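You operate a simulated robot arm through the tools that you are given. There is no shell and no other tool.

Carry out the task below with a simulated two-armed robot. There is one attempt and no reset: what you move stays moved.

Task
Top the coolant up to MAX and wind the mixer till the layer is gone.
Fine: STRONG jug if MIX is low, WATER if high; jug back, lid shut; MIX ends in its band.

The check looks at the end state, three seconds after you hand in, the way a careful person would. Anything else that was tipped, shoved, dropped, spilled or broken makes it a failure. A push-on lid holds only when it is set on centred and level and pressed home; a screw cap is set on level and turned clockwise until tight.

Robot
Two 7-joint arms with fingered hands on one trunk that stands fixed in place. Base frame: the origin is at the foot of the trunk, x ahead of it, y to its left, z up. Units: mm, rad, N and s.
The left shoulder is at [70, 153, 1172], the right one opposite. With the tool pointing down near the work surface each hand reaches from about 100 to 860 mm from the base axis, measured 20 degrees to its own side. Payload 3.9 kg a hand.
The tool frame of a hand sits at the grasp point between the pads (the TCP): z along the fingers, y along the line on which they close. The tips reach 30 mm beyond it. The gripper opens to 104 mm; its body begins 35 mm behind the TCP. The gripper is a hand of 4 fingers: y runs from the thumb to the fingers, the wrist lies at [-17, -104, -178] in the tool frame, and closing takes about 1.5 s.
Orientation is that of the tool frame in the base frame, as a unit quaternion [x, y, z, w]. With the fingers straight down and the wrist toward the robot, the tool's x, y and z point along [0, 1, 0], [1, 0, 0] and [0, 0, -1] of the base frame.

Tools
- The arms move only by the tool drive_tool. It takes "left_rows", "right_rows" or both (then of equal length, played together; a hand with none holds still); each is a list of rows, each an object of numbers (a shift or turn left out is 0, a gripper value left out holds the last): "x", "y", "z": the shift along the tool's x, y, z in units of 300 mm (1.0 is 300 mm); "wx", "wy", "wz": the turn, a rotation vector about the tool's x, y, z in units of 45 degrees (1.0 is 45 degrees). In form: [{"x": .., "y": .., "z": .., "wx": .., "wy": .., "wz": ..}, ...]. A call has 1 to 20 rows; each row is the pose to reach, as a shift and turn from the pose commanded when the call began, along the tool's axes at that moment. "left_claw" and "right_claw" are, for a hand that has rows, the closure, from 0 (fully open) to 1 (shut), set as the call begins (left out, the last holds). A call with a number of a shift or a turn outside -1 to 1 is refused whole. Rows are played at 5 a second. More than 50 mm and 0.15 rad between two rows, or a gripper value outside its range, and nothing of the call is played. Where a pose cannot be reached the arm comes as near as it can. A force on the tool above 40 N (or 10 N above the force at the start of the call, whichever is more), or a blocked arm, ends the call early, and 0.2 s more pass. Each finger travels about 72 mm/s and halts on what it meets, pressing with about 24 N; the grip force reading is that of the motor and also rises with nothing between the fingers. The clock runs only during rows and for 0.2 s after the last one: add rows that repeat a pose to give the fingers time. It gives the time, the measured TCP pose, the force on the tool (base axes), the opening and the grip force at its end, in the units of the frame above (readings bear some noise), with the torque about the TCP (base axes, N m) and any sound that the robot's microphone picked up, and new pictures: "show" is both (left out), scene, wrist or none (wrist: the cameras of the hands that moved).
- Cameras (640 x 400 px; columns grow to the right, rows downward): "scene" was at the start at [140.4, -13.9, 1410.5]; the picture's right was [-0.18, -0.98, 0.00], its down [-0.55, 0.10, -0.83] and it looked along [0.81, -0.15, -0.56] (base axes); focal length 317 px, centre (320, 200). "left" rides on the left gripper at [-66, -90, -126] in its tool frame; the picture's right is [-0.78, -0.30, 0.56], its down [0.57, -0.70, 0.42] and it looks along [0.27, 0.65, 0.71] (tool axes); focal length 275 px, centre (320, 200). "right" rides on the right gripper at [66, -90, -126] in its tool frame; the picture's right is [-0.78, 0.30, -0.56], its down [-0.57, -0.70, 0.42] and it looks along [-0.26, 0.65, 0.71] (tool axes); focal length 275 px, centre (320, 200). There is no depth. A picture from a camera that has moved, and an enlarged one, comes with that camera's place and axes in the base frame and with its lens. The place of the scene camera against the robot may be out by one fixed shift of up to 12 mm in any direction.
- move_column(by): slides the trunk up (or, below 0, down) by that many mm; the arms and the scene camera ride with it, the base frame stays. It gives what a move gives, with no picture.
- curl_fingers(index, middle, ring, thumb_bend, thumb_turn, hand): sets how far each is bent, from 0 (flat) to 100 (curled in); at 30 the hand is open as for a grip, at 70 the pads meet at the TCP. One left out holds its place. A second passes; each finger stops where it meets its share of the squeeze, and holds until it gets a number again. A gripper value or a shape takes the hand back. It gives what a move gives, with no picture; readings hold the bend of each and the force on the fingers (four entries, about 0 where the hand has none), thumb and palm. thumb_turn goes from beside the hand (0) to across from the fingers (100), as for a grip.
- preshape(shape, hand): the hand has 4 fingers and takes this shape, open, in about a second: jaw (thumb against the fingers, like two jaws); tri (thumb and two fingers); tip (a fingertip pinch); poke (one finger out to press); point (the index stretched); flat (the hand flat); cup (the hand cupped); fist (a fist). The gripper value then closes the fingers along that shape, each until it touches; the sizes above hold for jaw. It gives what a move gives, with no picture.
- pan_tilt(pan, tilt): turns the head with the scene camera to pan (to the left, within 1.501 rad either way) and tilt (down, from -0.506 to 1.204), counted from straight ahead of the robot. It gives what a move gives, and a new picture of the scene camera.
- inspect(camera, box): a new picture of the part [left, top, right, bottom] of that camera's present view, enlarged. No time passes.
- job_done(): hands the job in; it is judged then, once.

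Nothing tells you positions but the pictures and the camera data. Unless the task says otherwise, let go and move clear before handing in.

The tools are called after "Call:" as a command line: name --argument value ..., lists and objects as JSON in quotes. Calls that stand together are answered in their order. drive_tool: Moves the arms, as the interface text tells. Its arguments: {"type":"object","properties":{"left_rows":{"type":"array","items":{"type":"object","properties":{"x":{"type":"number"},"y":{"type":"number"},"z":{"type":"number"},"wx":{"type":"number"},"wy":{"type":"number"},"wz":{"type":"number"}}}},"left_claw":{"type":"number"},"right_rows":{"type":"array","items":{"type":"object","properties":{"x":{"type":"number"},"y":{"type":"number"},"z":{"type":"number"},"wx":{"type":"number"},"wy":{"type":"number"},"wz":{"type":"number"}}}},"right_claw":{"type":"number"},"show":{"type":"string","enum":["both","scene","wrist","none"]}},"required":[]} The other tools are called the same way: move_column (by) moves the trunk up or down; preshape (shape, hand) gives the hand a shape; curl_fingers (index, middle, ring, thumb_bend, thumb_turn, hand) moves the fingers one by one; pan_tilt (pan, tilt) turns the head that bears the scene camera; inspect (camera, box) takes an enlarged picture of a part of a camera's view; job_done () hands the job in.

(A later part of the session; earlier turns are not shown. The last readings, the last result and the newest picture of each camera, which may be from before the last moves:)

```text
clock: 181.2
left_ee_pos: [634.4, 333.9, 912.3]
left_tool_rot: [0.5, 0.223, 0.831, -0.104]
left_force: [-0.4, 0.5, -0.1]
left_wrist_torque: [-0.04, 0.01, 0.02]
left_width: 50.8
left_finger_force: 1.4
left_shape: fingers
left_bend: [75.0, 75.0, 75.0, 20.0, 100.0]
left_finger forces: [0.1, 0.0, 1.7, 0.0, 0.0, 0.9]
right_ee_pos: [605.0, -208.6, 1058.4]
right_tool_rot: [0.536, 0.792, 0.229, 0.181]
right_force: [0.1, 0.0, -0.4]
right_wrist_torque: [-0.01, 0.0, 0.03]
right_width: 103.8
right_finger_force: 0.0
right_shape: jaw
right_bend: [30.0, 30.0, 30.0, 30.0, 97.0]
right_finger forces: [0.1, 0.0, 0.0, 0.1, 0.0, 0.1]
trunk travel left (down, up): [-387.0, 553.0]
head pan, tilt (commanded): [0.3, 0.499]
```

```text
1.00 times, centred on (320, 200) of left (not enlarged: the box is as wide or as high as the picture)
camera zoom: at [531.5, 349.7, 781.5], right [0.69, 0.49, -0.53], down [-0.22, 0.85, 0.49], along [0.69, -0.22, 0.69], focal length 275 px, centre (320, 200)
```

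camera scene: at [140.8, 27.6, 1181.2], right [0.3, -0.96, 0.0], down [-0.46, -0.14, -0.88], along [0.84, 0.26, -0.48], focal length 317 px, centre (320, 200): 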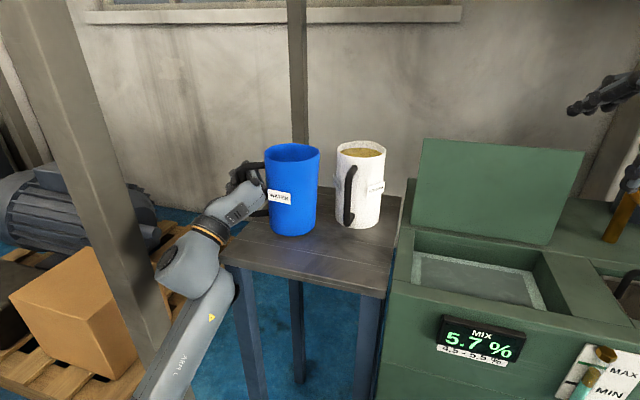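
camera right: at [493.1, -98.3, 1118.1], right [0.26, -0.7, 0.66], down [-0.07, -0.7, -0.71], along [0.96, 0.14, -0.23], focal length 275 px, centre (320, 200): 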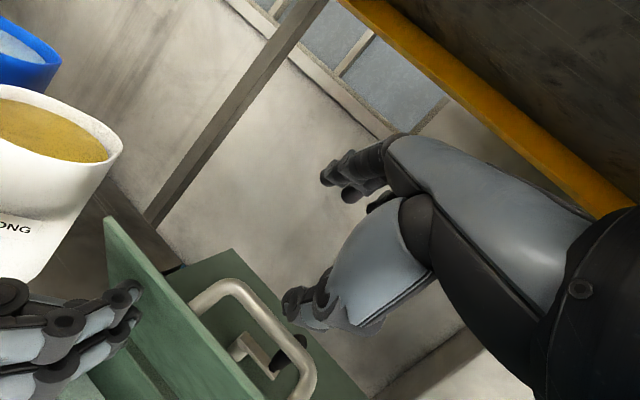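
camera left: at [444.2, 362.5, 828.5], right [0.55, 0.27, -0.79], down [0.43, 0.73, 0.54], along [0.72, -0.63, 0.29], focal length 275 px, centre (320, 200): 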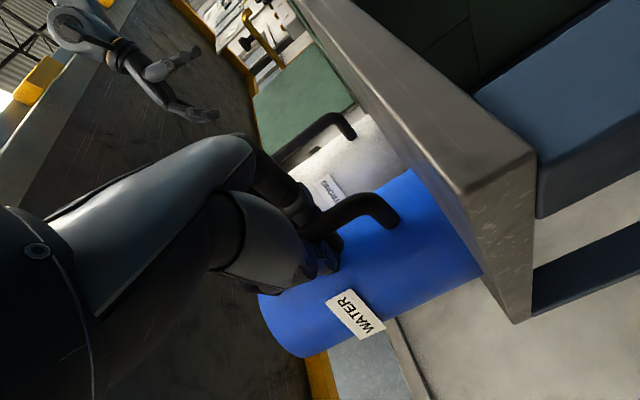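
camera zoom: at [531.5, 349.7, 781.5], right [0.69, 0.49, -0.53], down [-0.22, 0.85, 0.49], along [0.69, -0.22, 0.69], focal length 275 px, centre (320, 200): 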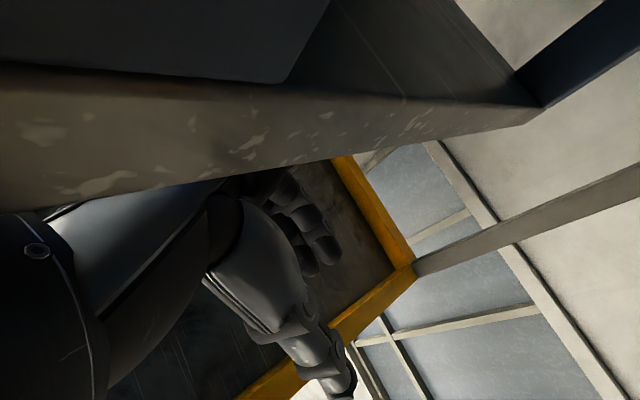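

The jug is free and upright. The fingers are still between bar and jug wall, so I'll uncurl in small steps while shifting the hand left.

Call:
drive_tool --left_rows '[{"x": 0.007, "y": -0.024, "z": 0}, {"x": 0.014, "y": -0.048, "z": 0.001}, {"x": 0.014, "y": -0.048, "z": 0.001}]' --show "none"

Call:
curl_fingers --hand "left" --index 60 --middle 60 --ring 60

Call:
inspect --camera "scene" --box '[180, 80, 460, 280]'

```text
clock: 182.0
left_ee_pos: [625.2, 347.9, 912.0]
left_tool_rot: [0.499, 0.224, 0.831, -0.104]
left_force: [-0.2, -0.2, -1.4]
left_wrist_torque: [0.02, -0.06, 0.06]
left_width: 50.9
left_finger_force: 2.1
left_shape: fingers
left_bend: [75.0, 75.0, 75.0, 20.0, 100.0]
left_finger forces: [0.0, 0.0, 2.4, 0.0, 0.0, 0.8]
right_ee_pos: [605.4, -208.3, 1059.3]
right_tool_rot: [0.536, 0.792, 0.229, 0.181]
right_force: [0.2, -0.1, 0.2]
right_wrist_torque: [-0.01, 0.01, 0.02]
right_width: 103.8
right_finger_force: 0.0
right_shape: jaw
right_bend: [30.0, 30.0, 30.0, 30.0, 97.0]
right_finger forces: [0.0, 0.0, 0.0, 0.1, 0.0, 0.0]
trunk travel left (down, up): [-387.0, 553.0]
head pan, tilt (commanded): [0.3, 0.499]
```

```text
clock: 183.0
left_ee_pos: [625.5, 347.8, 913.8]
left_tool_rot: [0.499, 0.223, 0.831, -0.104]
left_force: [1.2, 2.3, 1.0]
left_wrist_torque: [-0.11, 0.02, 0.02]
left_width: 74.4
left_finger_force: 2.3
left_shape: fingers
left_bend: [60.0, 61.0, 60.0, 20.0, 100.0]
left_finger forces: [0.1, 2.1, 1.0, 0.0, 0.0, 1.2]
right_ee_pos: [605.2, -209.0, 1058.8]
right_tool_rot: [0.536, 0.792, 0.228, 0.181]
right_force: [0.4, 1.0, 0.3]
right_wrist_torque: [0.01, 0.02, 0.02]
right_width: 103.7
right_finger_force: 0.0
right_shape: jaw
right_bend: [30.0, 30.0, 30.0, 30.0, 97.0]
right_finger forces: [0.0, 0.0, 0.1, 0.0, 0.0, 0.0]
trunk travel left (down, up): [-387.0, 553.0]
head pan, tilt (commanded): [0.3, 0.499]
```

```text
2.00 times, centred on (320, 180) of scene
camera zoom: at [140.2, 27.7, 1181.2], right [0.3, -0.96, 0.0], down [-0.46, -0.14, -0.88], along [0.84, 0.26, -0.48], focal length 634 px, centre (320, 240)
```

zoom: 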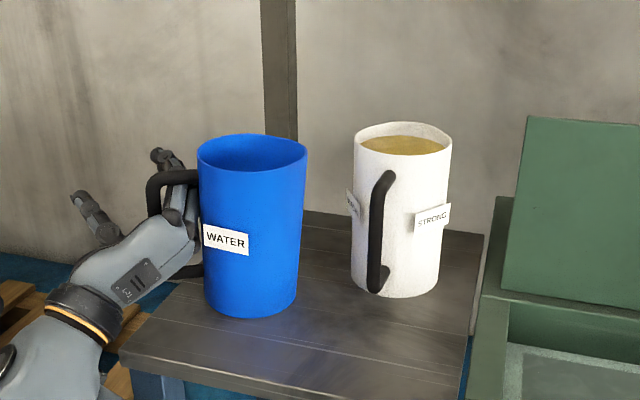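

The jug followed a little toward the table's left edge, so now I'll uncurl without shifting; that nudges it back right.

Call:
curl_fingers --hand "left" --index 45 --middle 45 --ring 45

Call:
inspect --camera "scene" --box '[180, 80, 460, 280]'

Call:
curl_fingers --hand "left" --index 30 --middle 30 --ring 30

Call:
inspect --camera "scene" --box '[180, 80, 460, 280]'

```text
clock: 184.0
left_ee_pos: [625.6, 347.7, 912.7]
left_tool_rot: [0.5, 0.223, 0.83, -0.105]
left_force: [1.2, 0.3, 1.2]
left_wrist_torque: [-0.18, -0.04, 0.14]
left_width: 93.7
left_finger_force: 4.4
left_shape: fingers
left_bend: [45.0, 47.0, 45.0, 20.0, 100.0]
left_finger forces: [0.0, 4.0, 0.6, 0.0, 0.0, 3.0]
right_ee_pos: [605.3, -207.0, 1059.7]
right_tool_rot: [0.536, 0.793, 0.227, 0.18]
right_force: [-0.2, -0.1, 0.2]
right_wrist_torque: [-0.01, 0.0, 0.02]
right_width: 103.8
right_finger_force: 0.1
right_shape: jaw
right_bend: [30.0, 30.0, 30.0, 30.0, 97.0]
right_finger forces: [0.1, 0.1, 0.0, 0.0, 0.0, 0.0]
trunk travel left (down, up): [-387.0, 553.0]
head pan, tilt (commanded): [0.3, 0.499]
```

```text
2.00 times, centred on (320, 180) of scene
camera zoom: at [140.3, 27.5, 1181.2], right [0.3, -0.96, 0.0], down [-0.46, -0.14, -0.88], along [0.84, 0.26, -0.48], focal length 634 px, centre (320, 240)
```

zoom: 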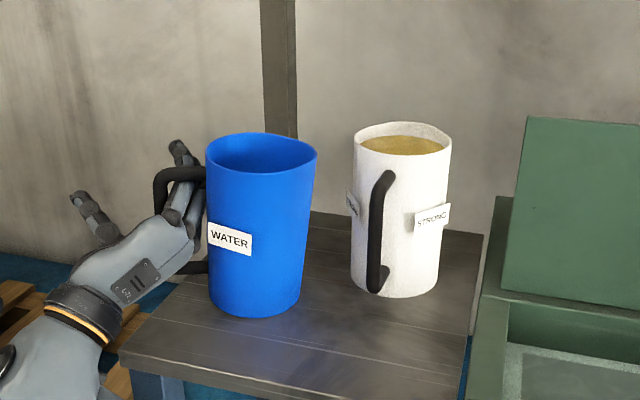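

```text
clock: 185.0
left_ee_pos: [624.2, 347.8, 913.3]
left_tool_rot: [0.5, 0.222, 0.83, -0.105]
left_force: [0.3, -0.6, 0.0]
left_wrist_torque: [0.05, 0.0, 0.06]
left_width: 112.1
left_finger_force: 1.8
left_shape: fingers
left_bend: [30.0, 31.0, 30.0, 20.0, 100.0]
left_finger forces: [0.1, 1.1, 1.9, 0.0, 0.1, 0.5]
right_ee_pos: [605.9, -209.0, 1060.0]
right_tool_rot: [0.536, 0.792, 0.228, 0.182]
right_force: [0.4, -0.3, -0.7]
right_wrist_torque: [0.02, -0.04, 0.02]
right_width: 103.8
right_finger_force: 0.0
right_shape: jaw
right_bend: [30.0, 30.0, 30.0, 30.0, 97.0]
right_finger forces: [0.1, 0.1, 0.0, 0.0, 0.0, 0.0]
trunk travel left (down, up): [-387.0, 553.0]
head pan, tilt (commanded): [0.3, 0.499]
```

```text
2.00 times, centred on (320, 180) of scene
camera zoom: at [140.4, 27.5, 1181.2], right [0.3, -0.96, 0.0], down [-0.46, -0.14, -0.88], along [0.84, 0.26, -0.48], focal length 634 px, centre (320, 240)
```

zoom: 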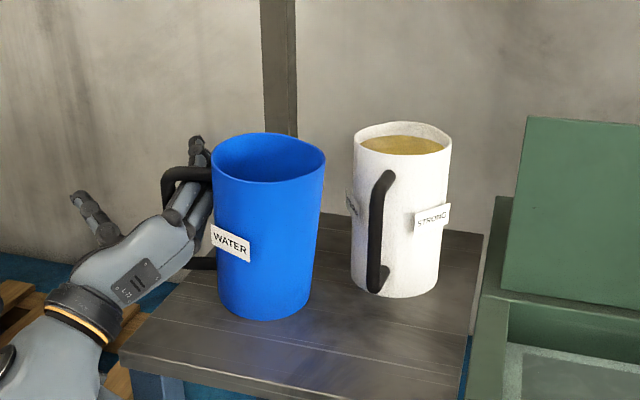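

Fingers are open around the bar. I'll level the hand's pitch while lowering it slightly, so the fingers can slide straight out.

Call:
drive_tool --left_rows '[{"x": -0.011, "y": -0.003, "z": -0.005, "wx": 0.03, "wy": -0.1, "wz": 0.002}, {"x": -0.022, "y": -0.006, "z": -0.01, "wx": 0.06, "wy": -0.2, "wz": 0.004}, {"x": -0.033, "y": -0.01, "z": -0.015, "wx": 0.09, "wy": -0.3, "wz": 0.006}, {"x": -0.044, "y": -0.013, "z": -0.02, "wx": 0.12, "wy": -0.41, "wz": 0.008}, {"x": -0.044, "y": -0.013, "z": -0.02, "wx": 0.15, "wy": -0.512, "wz": 0.01}, {"x": -0.044, "y": -0.013, "z": -0.02, "wx": 0.15, "wy": -0.512, "wz": 0.01}]' --show "scene"

Call:
inspect --camera "scene" --box '[180, 80, 460, 280]'

```text
clock: 186.4
left_ee_pos: [626.3, 347.5, 898.9]
left_tool_rot: [0.649, 0.285, 0.699, -0.09]
left_force: [0.0, -0.5, -2.2]
left_wrist_torque: [0.08, -0.04, 0.04]
left_width: 112.2
left_finger_force: 2.1
left_shape: fingers
left_bend: [30.0, 31.0, 30.0, 20.0, 100.0]
left_finger forces: [0.1, 1.6, 3.1, 0.1, 0.0, 0.0]
right_ee_pos: [605.5, -209.1, 1059.6]
right_tool_rot: [0.536, 0.793, 0.228, 0.18]
right_force: [-0.4, 1.1, -0.5]
right_wrist_torque: [0.0, 0.0, 0.0]
right_width: 103.9
right_finger_force: 0.1
right_shape: jaw
right_bend: [30.0, 30.0, 30.0, 30.0, 97.0]
right_finger forces: [0.1, 0.1, 0.0, 0.0, 0.1, 0.0]
trunk travel left (down, up): [-387.0, 553.0]
head pan, tilt (commanded): [0.3, 0.499]
camera scene: at [140.6, 27.6, 1181.2], right [0.3, -0.96, 0.0], down [-0.46, -0.14, -0.88], along [0.84, 0.26, -0.48], focal length 317 px, centre (320, 200)
```

scene: 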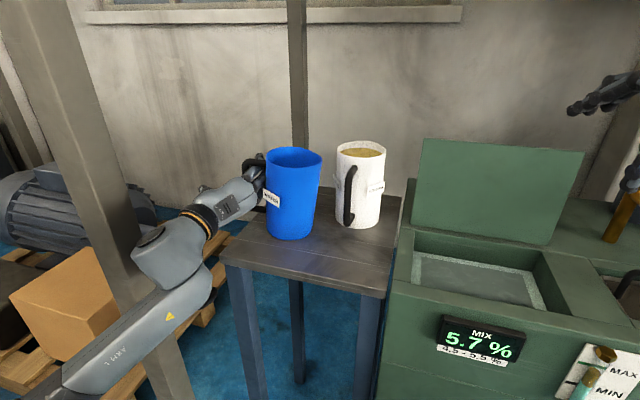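

```text
2.00 times, centred on (320, 180) of scene
camera zoom: at [140.6, 27.6, 1181.2], right [0.3, -0.96, 0.0], down [-0.46, -0.14, -0.88], along [0.84, 0.26, -0.48], focal length 634 px, centre (320, 240)
```

zoom: 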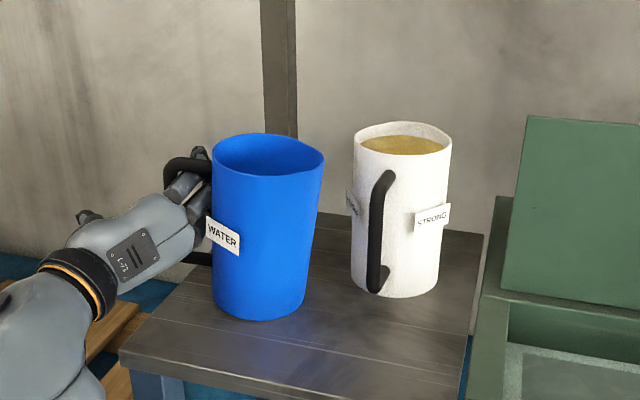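

Call:
drive_tool --left_rows '[{"z": -0.03}, {"z": -0.06}, {"z": -0.1}, {"z": -0.1}]' --show "none"

Call:
inspect --camera "scene" --box '[180, 80, 460, 280]'

```text
clock: 187.4
left_ee_pos: [599.2, 333.2, 898.1]
left_tool_rot: [0.65, 0.284, 0.699, -0.09]
left_force: [0.7, 0.3, -2.3]
left_wrist_torque: [0.12, 0.03, 0.1]
left_width: 112.2
left_finger_force: 2.4
left_shape: fingers
left_bend: [30.0, 31.0, 30.0, 20.0, 100.0]
left_finger forces: [0.1, 2.3, 3.1, 0.0, 0.0, 0.0]
right_ee_pos: [606.4, -209.7, 1060.1]
right_tool_rot: [0.536, 0.793, 0.228, 0.181]
right_force: [0.6, 0.2, -0.1]
right_wrist_torque: [-0.01, 0.0, -0.01]
right_width: 103.8
right_finger_force: 0.1
right_shape: jaw
right_bend: [30.0, 30.0, 30.0, 30.0, 97.0]
right_finger forces: [0.0, 0.0, 0.0, 0.1, 0.0, 0.0]
trunk travel left (down, up): [-387.0, 553.0]
head pan, tilt (commanded): [0.3, 0.499]
```

```text
2.00 times, centred on (320, 180) of scene
camera zoom: at [140.7, 27.7, 1181.2], right [0.3, -0.96, 0.0], down [-0.46, -0.14, -0.88], along [0.84, 0.26, -0.48], focal length 634 px, centre (320, 240)
```

zoom: 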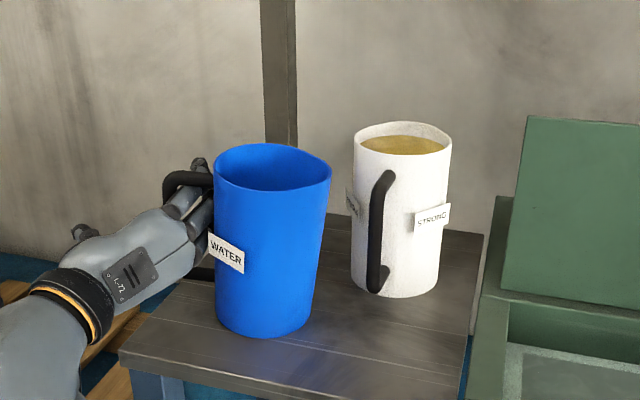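

The fingers drag the jug because they're wedged in the handle gap. I'll straighten them fully before sliding out.

Call:
curl_fingers --hand "left" --index 8 --middle 8 --ring 8 --thumb_bend 10

Call:
inspect --camera "scene" --box '[180, 80, 460, 280]'

Call:
inspect --camera "left" --box '[0, 0, 640, 400]'

```text
clock: 188.4
left_ee_pos: [599.1, 333.0, 898.1]
left_tool_rot: [0.65, 0.285, 0.699, -0.091]
left_force: [0.7, -0.1, -3.2]
left_wrist_torque: [0.22, -0.04, 0.01]
left_width: 147.1
left_finger_force: 2.2
left_shape: fingers
left_bend: [8.0, 8.0, 8.0, 10.0, 100.0]
left_finger forces: [0.6, 0.0, 3.7, 0.1, 0.0, 0.0]
right_ee_pos: [606.0, -208.6, 1059.4]
right_tool_rot: [0.537, 0.792, 0.227, 0.181]
right_force: [-0.1, 0.1, 0.1]
right_wrist_torque: [-0.01, 0.01, -0.02]
right_width: 103.8
right_finger_force: 0.1
right_shape: jaw
right_bend: [30.0, 30.0, 30.0, 30.0, 97.0]
right_finger forces: [0.1, 0.0, 0.1, 0.0, 0.0, 0.0]
trunk travel left (down, up): [-387.0, 553.0]
head pan, tilt (commanded): [0.3, 0.499]
```

```text
2.00 times, centred on (320, 180) of scene
camera zoom: at [140.5, 27.5, 1181.2], right [0.3, -0.96, 0.0], down [-0.46, -0.14, -0.88], along [0.84, 0.26, -0.48], focal length 634 px, centre (320, 240)
```

zoom: 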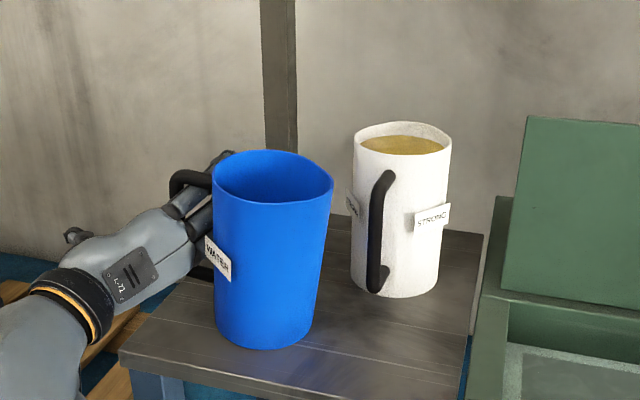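

```text
1.00 times, centred on (320, 200) of left (not enlarged: the box is as wide or as high as the picture)
camera zoom: at [456.8, 324.9, 810.9], right [0.44, 0.34, -0.83], down [-0.07, 0.93, 0.35], along [0.9, -0.1, 0.43], focal length 275 px, centre (320, 200)
```

zoom: 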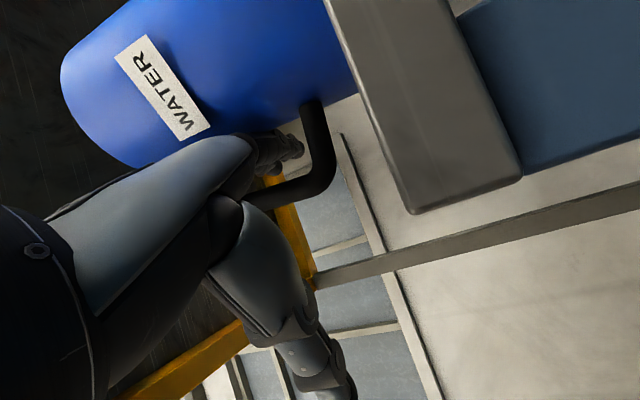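

The hand still carries part of the jug's weight. I'll lower it slightly until that load is gone.

Call:
drive_tool --left_rows '[{"x": -0.01, "y": -0.003}, {"x": -0.02, "y": -0.006}, {"x": -0.029, "y": -0.0085}, {"x": -0.029, "y": -0.0085}]' --show "none"

Call:
inspect --camera "scene" --box '[180, 80, 460, 280]'

```text
clock: 189.4
left_ee_pos: [601.0, 330.5, 889.0]
left_tool_rot: [0.65, 0.286, 0.698, -0.09]
left_force: [-0.3, 1.4, -0.8]
left_wrist_torque: [-0.04, -0.03, 0.02]
left_width: 147.6
left_finger_force: 1.0
left_shape: fingers
left_bend: [8.0, 8.0, 8.0, 10.0, 100.0]
left_finger forces: [0.1, 1.0, 0.7, 0.0, 0.1, 0.0]
right_ee_pos: [605.5, -208.3, 1058.9]
right_tool_rot: [0.536, 0.792, 0.228, 0.181]
right_force: [-0.3, -0.7, 0.3]
right_wrist_torque: [-0.01, -0.01, 0.01]
right_width: 103.5
right_finger_force: 0.1
right_shape: jaw
right_bend: [30.0, 30.0, 30.0, 30.0, 97.0]
right_finger forces: [0.0, 0.0, 0.0, 0.0, 0.0, 0.0]
trunk travel left (down, up): [-387.0, 553.0]
head pan, tilt (commanded): [0.3, 0.499]
```

```text
2.00 times, centred on (320, 180) of scene
camera zoom: at [140.3, 27.7, 1181.2], right [0.3, -0.96, 0.0], down [-0.46, -0.14, -0.88], along [0.84, 0.26, -0.48], focal length 634 px, centre (320, 240)
```

zoom: 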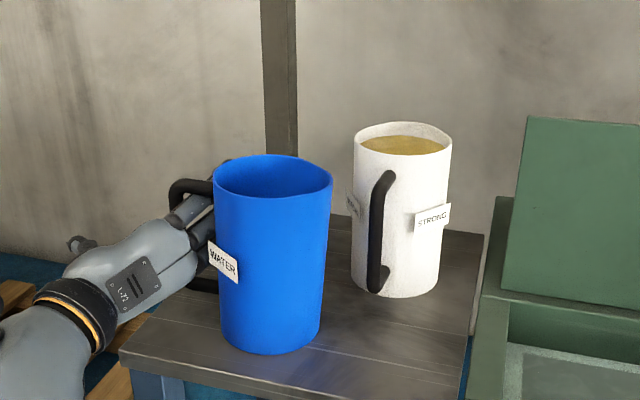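

The jug now stands straight but sits about 80 mm nearer than its old spot. I'll un-roll and pitch the hand so its camera clears the table, then slide the jug back by its handle.

Call:
drive_tool --left_rows '[{"wx": 0.028, "wy": -0.096, "wz": 0.089}, {"wx": 0.056, "wy": -0.192, "wz": 0.178}, {"wx": 0.084, "wy": -0.287, "wz": 0.267}, {"wx": 0.112, "wy": -0.383, "wz": 0.356}, {"wx": 0.112, "wy": -0.383, "wz": 0.356}]' --show "both"

Call:
inspect --camera "scene" --box '[180, 80, 460, 280]'

```text
clock: 190.6
left_ee_pos: [599.5, 332.6, 888.6]
left_tool_rot: [0.775, 0.232, 0.562, -0.172]
left_force: [-0.1, 0.7, -1.1]
left_wrist_torque: [0.05, -0.04, -0.05]
left_width: 147.4
left_finger_force: 0.7
left_shape: fingers
left_bend: [8.0, 8.0, 8.0, 10.0, 100.0]
left_finger forces: [0.0, 0.1, 1.3, 0.0, 0.0, 0.1]
right_ee_pos: [605.1, -208.0, 1059.9]
right_tool_rot: [0.536, 0.793, 0.228, 0.181]
right_force: [0.5, 0.7, -0.1]
right_wrist_torque: [-0.01, 0.04, -0.01]
right_width: 103.7
right_finger_force: 0.1
right_shape: jaw
right_bend: [30.0, 30.0, 30.0, 30.0, 97.0]
right_finger forces: [0.1, 0.0, 0.1, 0.0, 0.0, 0.1]
trunk travel left (down, up): [-387.0, 553.0]
head pan, tilt (commanded): [0.3, 0.499]
camera scene: at [140.4, 28.0, 1181.2], right [0.3, -0.96, 0.0], down [-0.46, -0.14, -0.88], along [0.84, 0.26, -0.48], focal length 317 px, centre (320, 200)
camera left: at [433.7, 328.4, 866.3], right [0.07, 0.41, -0.91], down [0.1, 0.9, 0.42], along [0.99, -0.12, 0.03], focal length 275 px, centre (320, 200)
```

scene: 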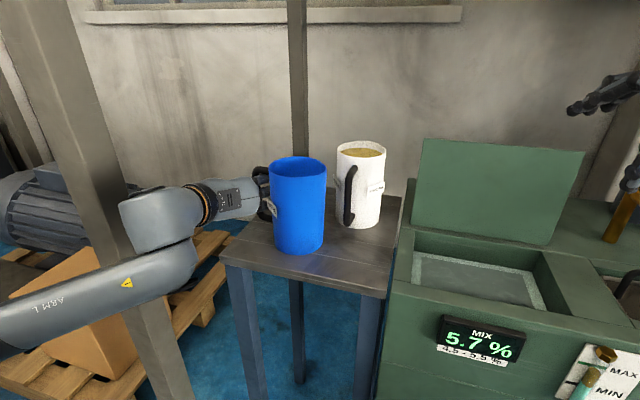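
left: 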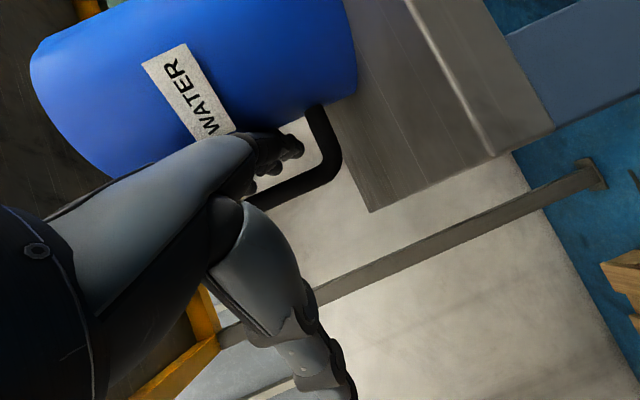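

```text
2.00 times, centred on (320, 180) of scene
camera zoom: at [140.4, 28.0, 1181.2], right [0.3, -0.96, 0.0], down [-0.46, -0.14, -0.88], along [0.84, 0.26, -0.48], focal length 634 px, centre (320, 240)
```

zoom: 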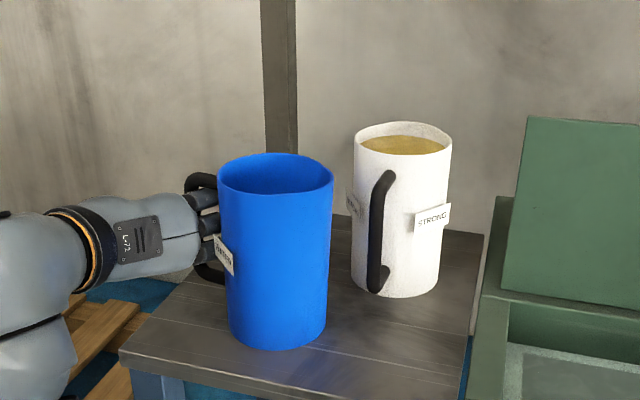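

The jug stands upright and the camera is clear of the table. I'll push it back gently along the hand's direction, in small steps.

Call:
drive_tool --left_rows '[{"x": 0.01, "z": 0.03}, {"x": 0.02, "z": 0.06}, {"x": 0.03, "y": 0.002, "z": 0.09}, {"x": 0.037, "y": 0.002, "z": 0.115}, {"x": 0.037, "y": 0.002, "z": 0.115}]' --show "none"

Call:
inspect --camera "scene" --box '[180, 80, 460, 280]'

```text
clock: 191.8
left_ee_pos: [631.6, 350.6, 889.4]
left_tool_rot: [0.775, 0.234, 0.561, -0.171]
left_force: [0.0, -0.8, -2.5]
left_wrist_torque: [0.2, 0.0, 0.02]
left_width: 147.4
left_finger_force: 1.2
left_shape: fingers
left_bend: [8.0, 8.0, 8.0, 10.0, 100.0]
left_finger forces: [0.1, 0.0, 2.2, 0.0, 0.0, 0.0]
right_ee_pos: [604.1, -208.2, 1058.8]
right_tool_rot: [0.536, 0.792, 0.227, 0.181]
right_force: [0.2, 0.4, -0.6]
right_wrist_torque: [0.01, 0.01, 0.03]
right_width: 103.6
right_finger_force: 0.0
right_shape: jaw
right_bend: [30.0, 30.0, 30.0, 30.0, 97.0]
right_finger forces: [0.0, 0.0, 0.0, 0.1, 0.0, 0.1]
trunk travel left (down, up): [-387.0, 553.0]
head pan, tilt (commanded): [0.3, 0.499]
```

```text
2.00 times, centred on (320, 180) of scene
camera zoom: at [140.4, 27.5, 1181.2], right [0.3, -0.96, 0.0], down [-0.46, -0.14, -0.88], along [0.84, 0.26, -0.48], focal length 634 px, centre (320, 240)
```

zoom: 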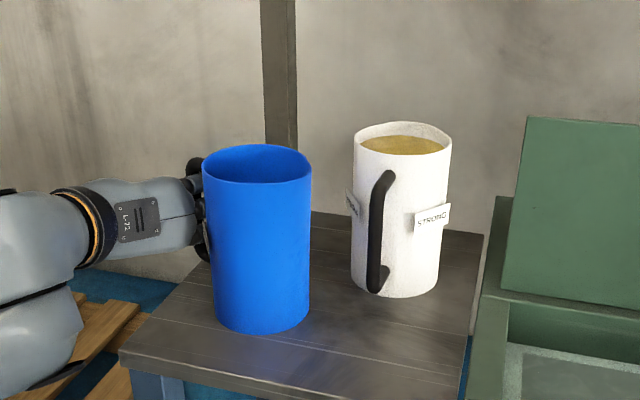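

Call:
drive_tool --left_rows '[{"x": 0.01, "z": 0.03}, {"x": 0.02, "z": 0.06}, {"x": 0.03, "y": 0.002, "z": 0.09}, {"x": 0.03, "y": 0.002, "z": 0.09}]' --show "none"

Call:
inspect --camera "scene" --box '[180, 80, 460, 280]'

Call:
inspect --camera "left" --box '[0, 0, 640, 400]'

```text
clock: 192.8
left_ee_pos: [655.8, 367.2, 887.4]
left_tool_rot: [0.775, 0.233, 0.562, -0.171]
left_force: [0.4, -1.1, -0.2]
left_wrist_torque: [0.11, -0.02, -0.01]
left_width: 147.5
left_finger_force: 0.9
left_shape: fingers
left_bend: [8.0, 8.0, 8.0, 10.0, 100.0]
left_finger forces: [0.0, 0.0, 2.1, 0.0, 0.1, 0.0]
right_ee_pos: [604.2, -210.1, 1058.8]
right_tool_rot: [0.536, 0.792, 0.228, 0.181]
right_force: [0.2, 0.1, 0.5]
right_wrist_torque: [0.02, 0.01, -0.06]
right_width: 103.5
right_finger_force: 0.0
right_shape: jaw
right_bend: [30.0, 30.0, 30.0, 30.0, 97.0]
right_finger forces: [0.0, 0.0, 0.0, 0.0, 0.0, 0.1]
trunk travel left (down, up): [-387.0, 553.0]
head pan, tilt (commanded): [0.3, 0.499]
```

```text
2.00 times, centred on (320, 180) of scene
camera zoom: at [140.3, 27.4, 1181.2], right [0.3, -0.96, 0.0], down [-0.46, -0.14, -0.88], along [0.84, 0.26, -0.48], focal length 634 px, centre (320, 240)
```

zoom: 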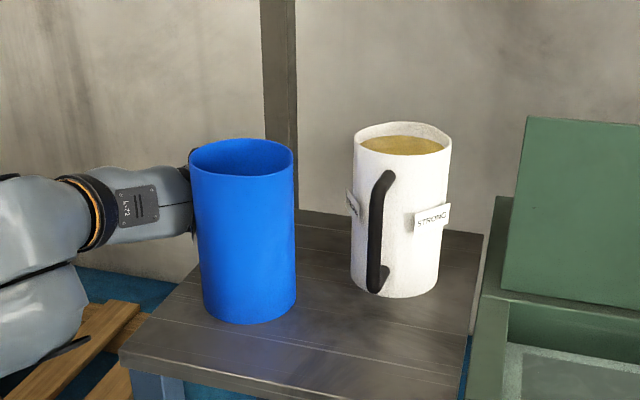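

```text
1.00 times, centred on (320, 200) of left (not enlarged: the box is as wide or as high as the picture)
camera zoom: at [489.5, 363.1, 865.4], right [0.08, 0.41, -0.91], down [0.1, 0.9, 0.42], along [0.99, -0.12, 0.03], focal length 275 px, centre (320, 200)
```

zoom: 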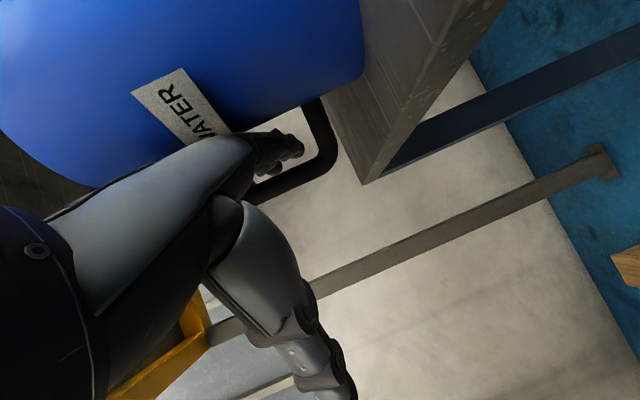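

The jug is now about 45 mm from its original spot. I'll try sliding the straight fingers out a little and watch whether the jug follows.

Call:
drive_tool --left_rows '[{"z": -0.02}, {"z": -0.045}, {"z": -0.07}, {"z": -0.07}]' --show "none"

Call:
inspect --camera "scene" --box '[180, 80, 460, 280]'

Call:
inspect --camera "left" --box '[0, 0, 640, 400]'

```text
clock: 193.8
left_ee_pos: [637.5, 355.2, 895.8]
left_tool_rot: [0.775, 0.233, 0.562, -0.172]
left_force: [-0.3, 1.0, -0.4]
left_wrist_torque: [0.05, 0.0, 0.0]
left_width: 147.2
left_finger_force: 0.9
left_shape: fingers
left_bend: [8.0, 8.0, 8.0, 10.0, 100.0]
left_finger forces: [0.7, 0.1, 1.3, 0.1, 0.0, 0.1]
right_ee_pos: [605.6, -208.4, 1058.3]
right_tool_rot: [0.536, 0.792, 0.228, 0.181]
right_force: [0.0, 0.0, -0.1]
right_wrist_torque: [-0.01, -0.03, -0.02]
right_width: 103.8
right_finger_force: 0.1
right_shape: jaw
right_bend: [30.0, 30.0, 30.0, 30.0, 97.0]
right_finger forces: [0.0, 0.0, 0.0, 0.0, 0.0, 0.0]
trunk travel left (down, up): [-387.0, 553.0]
head pan, tilt (commanded): [0.3, 0.499]
```

```text
2.00 times, centred on (320, 180) of scene
camera zoom: at [140.5, 27.8, 1181.2], right [0.3, -0.96, 0.0], down [-0.46, -0.14, -0.88], along [0.84, 0.26, -0.48], focal length 634 px, centre (320, 240)
```

zoom: 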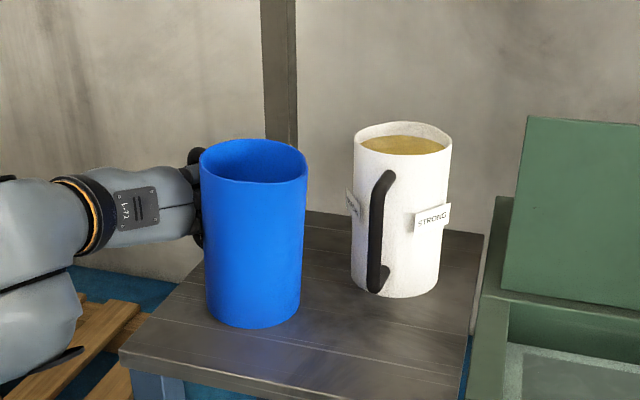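

```text
1.00 times, centred on (320, 200) of left (not enlarged: the box is as wide or as high as the picture)
camera zoom: at [471.8, 352.0, 872.8], right [0.08, 0.41, -0.91], down [0.1, 0.9, 0.42], along [0.99, -0.12, 0.03], focal length 275 px, centre (320, 200)
```

zoom: 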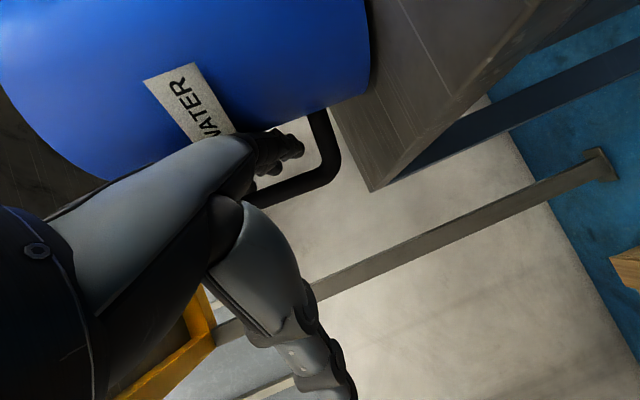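

Call:
drive_tool --left_rows '[{"x": -0.004, "y": -0.011, "z": -0.038}, {"x": -0.008, "y": -0.021, "z": -0.077}, {"x": -0.013, "y": -0.032, "z": -0.115}, {"x": -0.017, "y": -0.042, "z": -0.154}, {"x": -0.021, "y": -0.053, "z": -0.192}, {"x": -0.021, "y": -0.053, "z": -0.192}]' --show "none"

Call:
inspect --camera "scene" --box '[180, 80, 460, 280]'

Call:
inspect --camera "left" --box '[0, 0, 640, 400]'

```text
clock: 195.2
left_ee_pos: [582.1, 337.3, 907.8]
left_tool_rot: [0.775, 0.232, 0.561, -0.172]
left_force: [0.9, -0.5, -3.1]
left_wrist_torque: [0.41, -0.01, 0.0]
left_width: 146.0
left_finger_force: 4.8
left_shape: fingers
left_bend: [9.0, 8.0, 8.0, 10.0, 100.0]
left_finger forces: [3.4, 0.1, 6.6, 0.0, 0.0, 0.0]
right_ee_pos: [605.9, -208.2, 1058.5]
right_tool_rot: [0.537, 0.792, 0.227, 0.181]
right_force: [-0.7, 0.3, -0.6]
right_wrist_torque: [0.0, 0.03, 0.03]
right_width: 103.6
right_finger_force: 0.1
right_shape: jaw
right_bend: [30.0, 30.0, 30.0, 30.0, 97.0]
right_finger forces: [0.0, 0.1, 0.1, 0.0, 0.0, 0.0]
trunk travel left (down, up): [-387.0, 553.0]
head pan, tilt (commanded): [0.3, 0.499]
```

```text
2.00 times, centred on (320, 180) of scene
camera zoom: at [140.8, 27.7, 1181.1], right [0.3, -0.96, 0.0], down [-0.46, -0.14, -0.88], along [0.84, 0.26, -0.48], focal length 634 px, centre (320, 240)
```

zoom: 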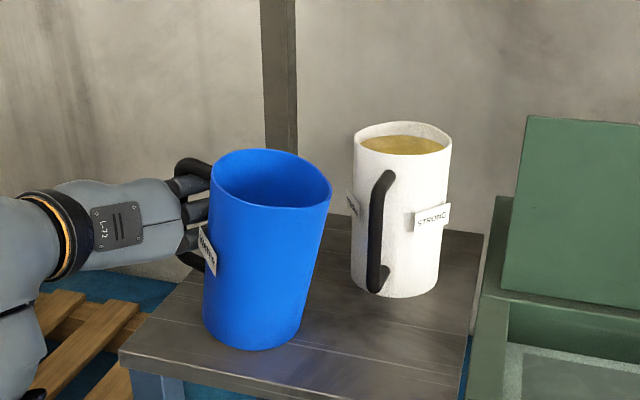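

```text
1.00 times, centred on (320, 200) of left (not enlarged: the box is as wide or as high as the picture)
camera zoom: at [417.3, 333.2, 885.6], right [0.07, 0.41, -0.91], down [0.1, 0.9, 0.42], along [0.99, -0.12, 0.03], focal length 275 px, centre (320, 200)
```

zoom: 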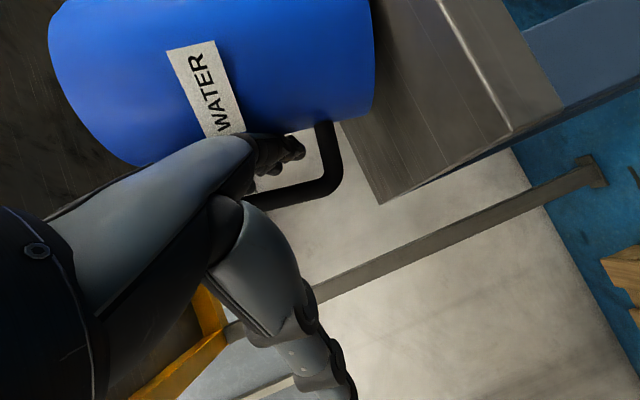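

The handle still sticks to the fingers and the jug leaned. I'll lower the hand and shift it slightly right to unload the fingers.

Call:
drive_tool --left_rows '[{"x": -0.016, "y": 0.006, "z": 0.005}, {"x": -0.032, "y": 0.012, "z": 0.01}, {"x": -0.04, "y": 0.018, "z": 0.013}, {"x": -0.04, "y": 0.018, "z": 0.013}]' --show "none"

Call:
inspect --camera "scene" --box '[180, 80, 460, 280]'

```text
clock: 196.2
left_ee_pos: [585.7, 333.9, 895.1]
left_tool_rot: [0.775, 0.233, 0.563, -0.171]
left_force: [0.0, 0.9, -1.4]
left_wrist_torque: [0.03, 0.07, 0.02]
left_width: 147.4
left_finger_force: 1.2
left_shape: fingers
left_bend: [8.0, 8.0, 8.0, 10.0, 100.0]
left_finger forces: [0.0, 0.6, 0.8, 0.0, 0.1, 0.1]
right_ee_pos: [604.5, -208.0, 1059.6]
right_tool_rot: [0.536, 0.792, 0.228, 0.18]
right_force: [0.5, 0.1, 0.8]
right_wrist_torque: [0.0, -0.04, 0.0]
right_width: 103.8
right_finger_force: 0.0
right_shape: jaw
right_bend: [30.0, 30.0, 30.0, 30.0, 97.0]
right_finger forces: [0.0, 0.1, 0.1, 0.0, 0.0, 0.1]
trunk travel left (down, up): [-387.0, 553.0]
head pan, tilt (commanded): [0.3, 0.499]
```

```text
2.00 times, centred on (320, 180) of scene
camera zoom: at [140.3, 27.7, 1181.2], right [0.3, -0.96, 0.0], down [-0.46, -0.14, -0.88], along [0.84, 0.26, -0.48], focal length 634 px, centre (320, 240)
```

zoom: 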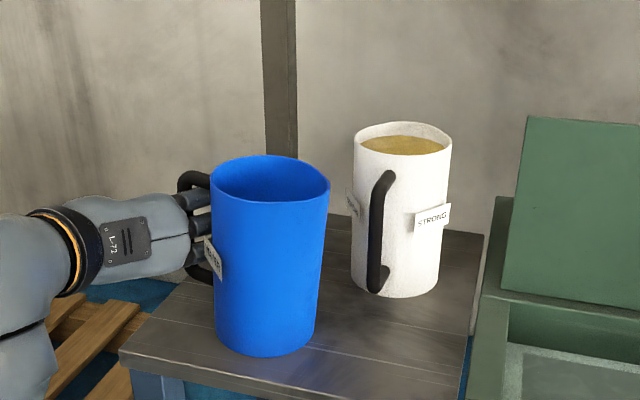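

Call:
drive_tool --left_rows '[{"z": -0.02}, {"z": -0.04}, {"z": -0.06}, {"z": -0.08}, {"z": -0.08}]' --show "none"

Call:
inspect --camera "scene" --box '[180, 80, 460, 280]'

Call:
inspect --camera "left" --box '[0, 0, 640, 400]'

```text
clock: 197.4
left_ee_pos: [565.2, 320.8, 901.8]
left_tool_rot: [0.775, 0.233, 0.562, -0.17]
left_force: [0.9, 0.8, -3.0]
left_wrist_torque: [0.15, 0.01, 0.07]
left_width: 146.7
left_finger_force: 1.4
left_shape: fingers
left_bend: [8.0, 8.0, 8.0, 10.0, 100.0]
left_finger forces: [0.9, 0.4, 1.8, 0.1, 0.0, 0.0]
right_ee_pos: [605.2, -208.4, 1058.6]
right_tool_rot: [0.536, 0.792, 0.228, 0.181]
right_force: [0.2, 0.2, 0.3]
right_wrist_torque: [0.0, -0.01, -0.04]
right_width: 103.8
right_finger_force: 0.1
right_shape: jaw
right_bend: [30.0, 30.0, 30.0, 30.0, 97.0]
right_finger forces: [0.1, 0.0, 0.0, 0.0, 0.1, 0.0]
trunk travel left (down, up): [-387.0, 553.0]
head pan, tilt (commanded): [0.3, 0.499]
```

```text
2.00 times, centred on (320, 180) of scene
camera zoom: at [140.4, 27.7, 1181.2], right [0.3, -0.96, 0.0], down [-0.46, -0.14, -0.88], along [0.84, 0.26, -0.48], focal length 634 px, centre (320, 240)
```

zoom: 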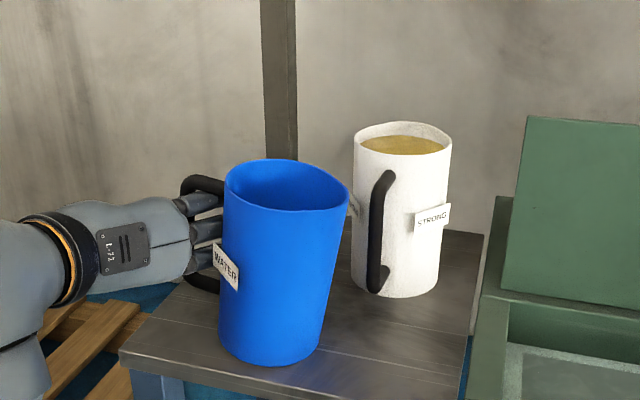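

```text
1.00 times, centred on (320, 200) of left (not enlarged: the box is as wide or as high as the picture)
camera zoom: at [398.9, 317.3, 879.0], right [0.07, 0.41, -0.91], down [0.1, 0.9, 0.42], along [0.99, -0.12, 0.03], focal length 275 px, centre (320, 200)
```

zoom: 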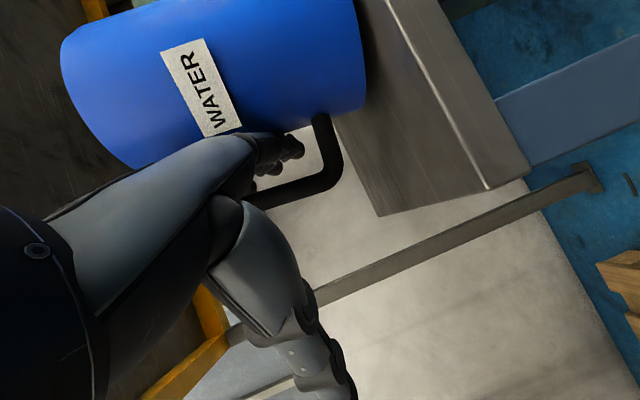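

The jug is being tilted toward the white one, so I'll undo this: move the hand forward and down again to set it straight.

Call:
drive_tool --left_rows '[{"z": 0.02, "x": -0.005}, {"z": 0.04, "x": -0.01}, {"z": 0.06, "x": -0.015}, {"z": 0.08, "x": -0.015}, {"z": 0.08, "x": -0.015}]' --show "none"

Call:
inspect --camera "scene" --box '[180, 80, 460, 280]'

```text
clock: 198.6
left_ee_pos: [583.9, 331.6, 889.1]
left_tool_rot: [0.775, 0.233, 0.562, -0.171]
left_force: [-0.1, -0.9, -3.0]
left_wrist_torque: [0.18, 0.01, -0.03]
left_width: 147.5
left_finger_force: 1.3
left_shape: fingers
left_bend: [8.0, 8.0, 8.0, 10.0, 100.0]
left_finger forces: [0.1, 0.1, 2.5, 0.0, 0.0, 0.1]
right_ee_pos: [605.5, -208.6, 1058.8]
right_tool_rot: [0.536, 0.793, 0.228, 0.18]
right_force: [-0.2, 0.2, -0.2]
right_wrist_torque: [0.0, 0.0, -0.02]
right_width: 103.6
right_finger_force: 0.1
right_shape: jaw
right_bend: [30.0, 30.0, 30.0, 30.0, 97.0]
right_finger forces: [0.0, 0.0, 0.0, 0.1, 0.0, 0.0]
trunk travel left (down, up): [-387.0, 553.0]
head pan, tilt (commanded): [0.3, 0.499]
```

```text
2.00 times, centred on (320, 180) of scene
camera zoom: at [140.4, 27.4, 1181.2], right [0.3, -0.96, 0.0], down [-0.46, -0.14, -0.88], along [0.84, 0.26, -0.48], focal length 634 px, centre (320, 240)
```

zoom: 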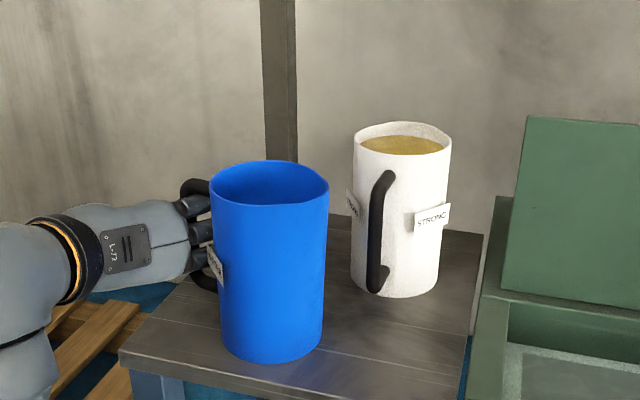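

The jug is close to the table's front edge; I'll push it straight forward (away from the edge).

Call:
drive_tool --left_rows '[{"x": -0.004, "y": 0.015, "z": 0.022}, {"x": 0.002, "y": 0.03, "z": 0.045}, {"x": 0.01, "y": 0.05, "z": 0.072}, {"x": 0.02, "y": 0.07, "z": 0.1}, {"x": 0.03, "y": 0.092, "z": 0.132}, {"x": 0.03, "y": 0.092, "z": 0.132}]' --show "none"

Call:
inspect --camera "scene" --box '[180, 80, 460, 280]'

```text
clock: 200.0
left_ee_pos: [632.4, 332.3, 887.0]
left_tool_rot: [0.775, 0.233, 0.562, -0.171]
left_force: [0.0, -0.1, -1.2]
left_wrist_torque: [0.03, 0.01, 0.0]
left_width: 147.4
left_finger_force: 0.6
left_shape: fingers
left_bend: [8.0, 8.0, 8.0, 10.0, 100.0]
left_finger forces: [0.1, 0.0, 1.7, 0.1, 0.1, 0.0]
right_ee_pos: [604.1, -208.7, 1059.5]
right_tool_rot: [0.537, 0.792, 0.228, 0.181]
right_force: [0.4, -0.8, 0.4]
right_wrist_torque: [0.01, -0.03, 0.0]
right_width: 103.8
right_finger_force: 0.1
right_shape: jaw
right_bend: [30.0, 30.0, 30.0, 30.0, 97.0]
right_finger forces: [0.0, 0.1, 0.0, 0.0, 0.0, 0.0]
trunk travel left (down, up): [-387.0, 553.0]
head pan, tilt (commanded): [0.3, 0.499]
```

```text
2.00 times, centred on (320, 180) of scene
camera zoom: at [140.2, 27.5, 1181.2], right [0.3, -0.96, 0.0], down [-0.46, -0.14, -0.88], along [0.84, 0.26, -0.48], focal length 634 px, centre (320, 240)
```

zoom: 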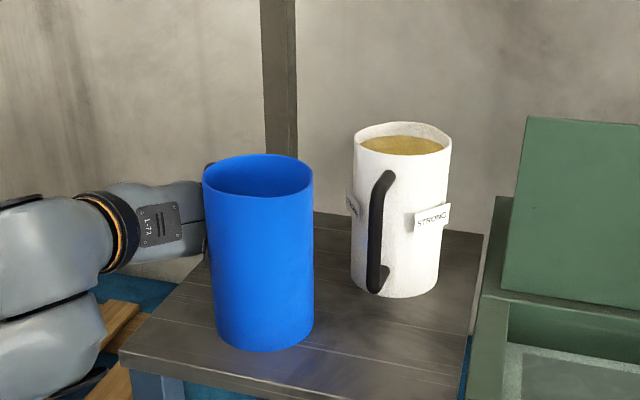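

I see the cause: the three fingers exactly fill the handle opening, so any tilt jams them. I'll bring the fingers exactly perpendicular to the bar and centered in height.

Call:
drive_tool --left_rows '[{"x": 0.008, "wy": 0.1}, {"x": 0.016, "wy": 0.2}, {"x": 0.024, "wy": 0.3}, {"x": 0.03, "wy": 0.4}, {"x": 0.03, "wy": 0.4}]' --show "none"

Call:
inspect --camera "scene" --box '[180, 80, 460, 280]'

Call:
inspect --camera "left" --box '[0, 0, 640, 400]'

```text
clock: 201.2
left_ee_pos: [634.7, 332.8, 894.0]
left_tool_rot: [0.678, 0.203, 0.676, -0.205]
left_force: [-0.3, 1.8, 0.1]
left_wrist_torque: [-0.04, -0.02, 0.02]
left_width: 147.4
left_finger_force: 1.0
left_shape: fingers
left_bend: [8.0, 8.0, 8.0, 10.0, 100.0]
left_finger forces: [0.0, 1.5, 0.1, 0.0, 0.1, 0.1]
right_ee_pos: [606.0, -209.3, 1059.2]
right_tool_rot: [0.536, 0.792, 0.228, 0.181]
right_force: [-0.3, -0.8, -0.8]
right_wrist_torque: [0.01, 0.0, 0.01]
right_width: 104.0
right_finger_force: 0.0
right_shape: jaw
right_bend: [30.0, 30.0, 30.0, 30.0, 97.0]
right_finger forces: [0.0, 0.0, 0.1, 0.0, 0.0, 0.0]
trunk travel left (down, up): [-387.0, 553.0]
head pan, tilt (commanded): [0.3, 0.499]
```

```text
2.00 times, centred on (320, 180) of scene
camera zoom: at [140.2, 27.7, 1181.2], right [0.3, -0.96, 0.0], down [-0.46, -0.14, -0.88], along [0.84, 0.26, -0.48], focal length 634 px, centre (320, 240)
```

zoom: 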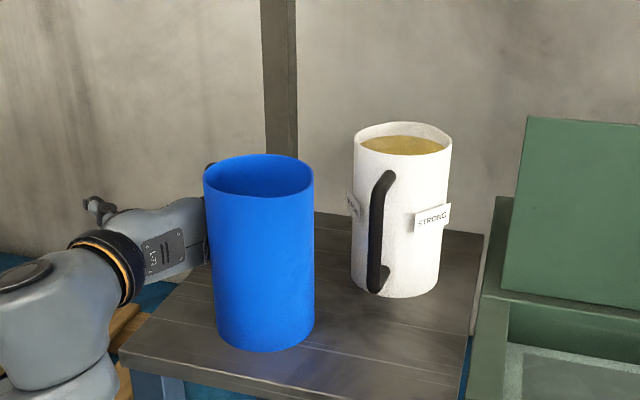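

```text
1.00 times, centred on (320, 200) of left (not enlarged: the box is as wide or as high as the picture)
camera zoom: at [480.4, 337.9, 830.1], right [0.3, 0.56, -0.77], down [-0.03, 0.82, 0.58], along [0.95, -0.15, 0.26], focal length 275 px, centre (320, 200)
```

zoom: 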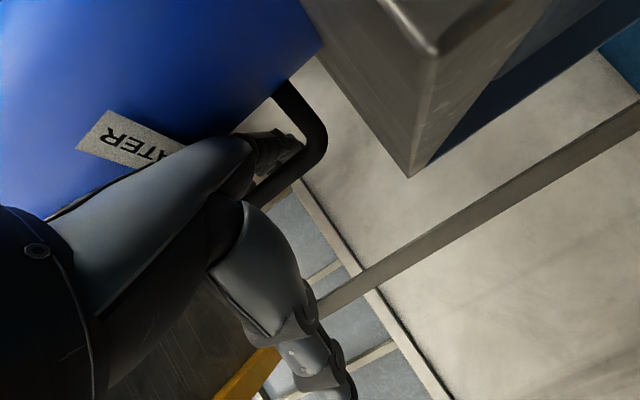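

Now the load is gone (only the middle finger touches lightly). I'll shift 2 mm left and try a short 20 mm retreat along the finger axis.

Call:
drive_tool --left_rows '[{"y": -0.007}, {"y": -0.007, "z": -0.035}, {"y": -0.007, "z": -0.067}]' --show "none"

Call:
inspect --camera "scene" --box '[180, 80, 460, 280]'

Call:
inspect --camera "left" --box '[0, 0, 640, 400]'

```text
clock: 202.0
left_ee_pos: [617.0, 323.7, 895.0]
left_tool_rot: [0.677, 0.203, 0.677, -0.205]
left_force: [-0.7, 0.3, 0.3]
left_wrist_torque: [-0.05, 0.0, -0.02]
left_width: 147.3
left_finger_force: 0.5
left_shape: fingers
left_bend: [8.0, 8.0, 8.0, 10.0, 100.0]
left_finger forces: [0.0, 1.1, 0.0, 0.0, 0.1, 0.0]
right_ee_pos: [605.1, -208.9, 1060.3]
right_tool_rot: [0.536, 0.792, 0.228, 0.18]
right_force: [-0.1, 1.1, -0.3]
right_wrist_torque: [0.01, 0.01, 0.02]
right_width: 103.6
right_finger_force: 0.0
right_shape: jaw
right_bend: [30.0, 30.0, 30.0, 30.0, 97.0]
right_finger forces: [0.1, 0.1, 0.0, 0.0, 0.1, 0.0]
trunk travel left (down, up): [-387.0, 553.0]
head pan, tilt (commanded): [0.3, 0.499]
```

```text
2.00 times, centred on (320, 180) of scene
camera zoom: at [140.1, 27.6, 1181.3], right [0.3, -0.96, 0.0], down [-0.46, -0.14, -0.88], along [0.84, 0.26, -0.48], focal length 634 px, centre (320, 240)
```

zoom: 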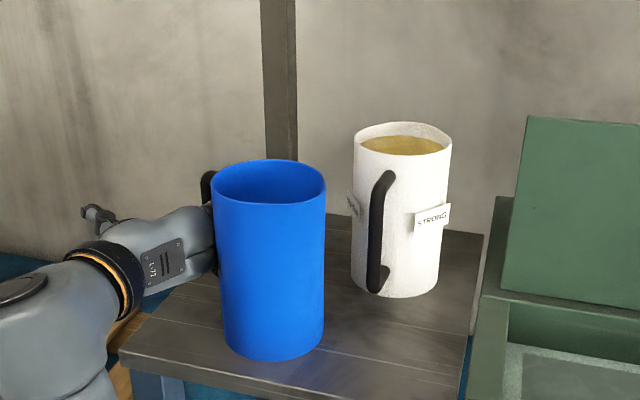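

```text
1.00 times, centred on (320, 200) of left (not enlarged: the box is as wide or as high as the picture)
camera zoom: at [463.0, 328.1, 831.0], right [0.3, 0.56, -0.77], down [-0.03, 0.82, 0.58], along [0.95, -0.15, 0.26], focal length 275 px, centre (320, 200)
```

zoom: 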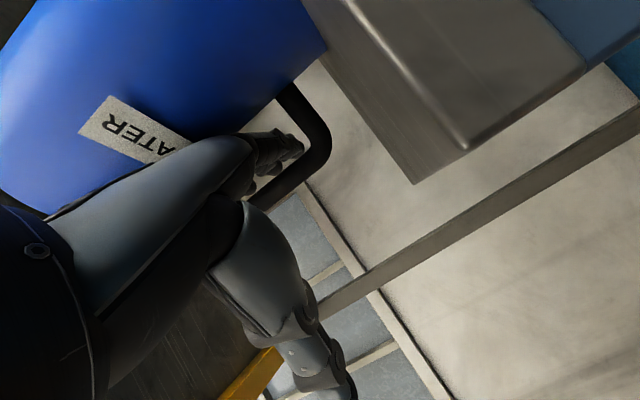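

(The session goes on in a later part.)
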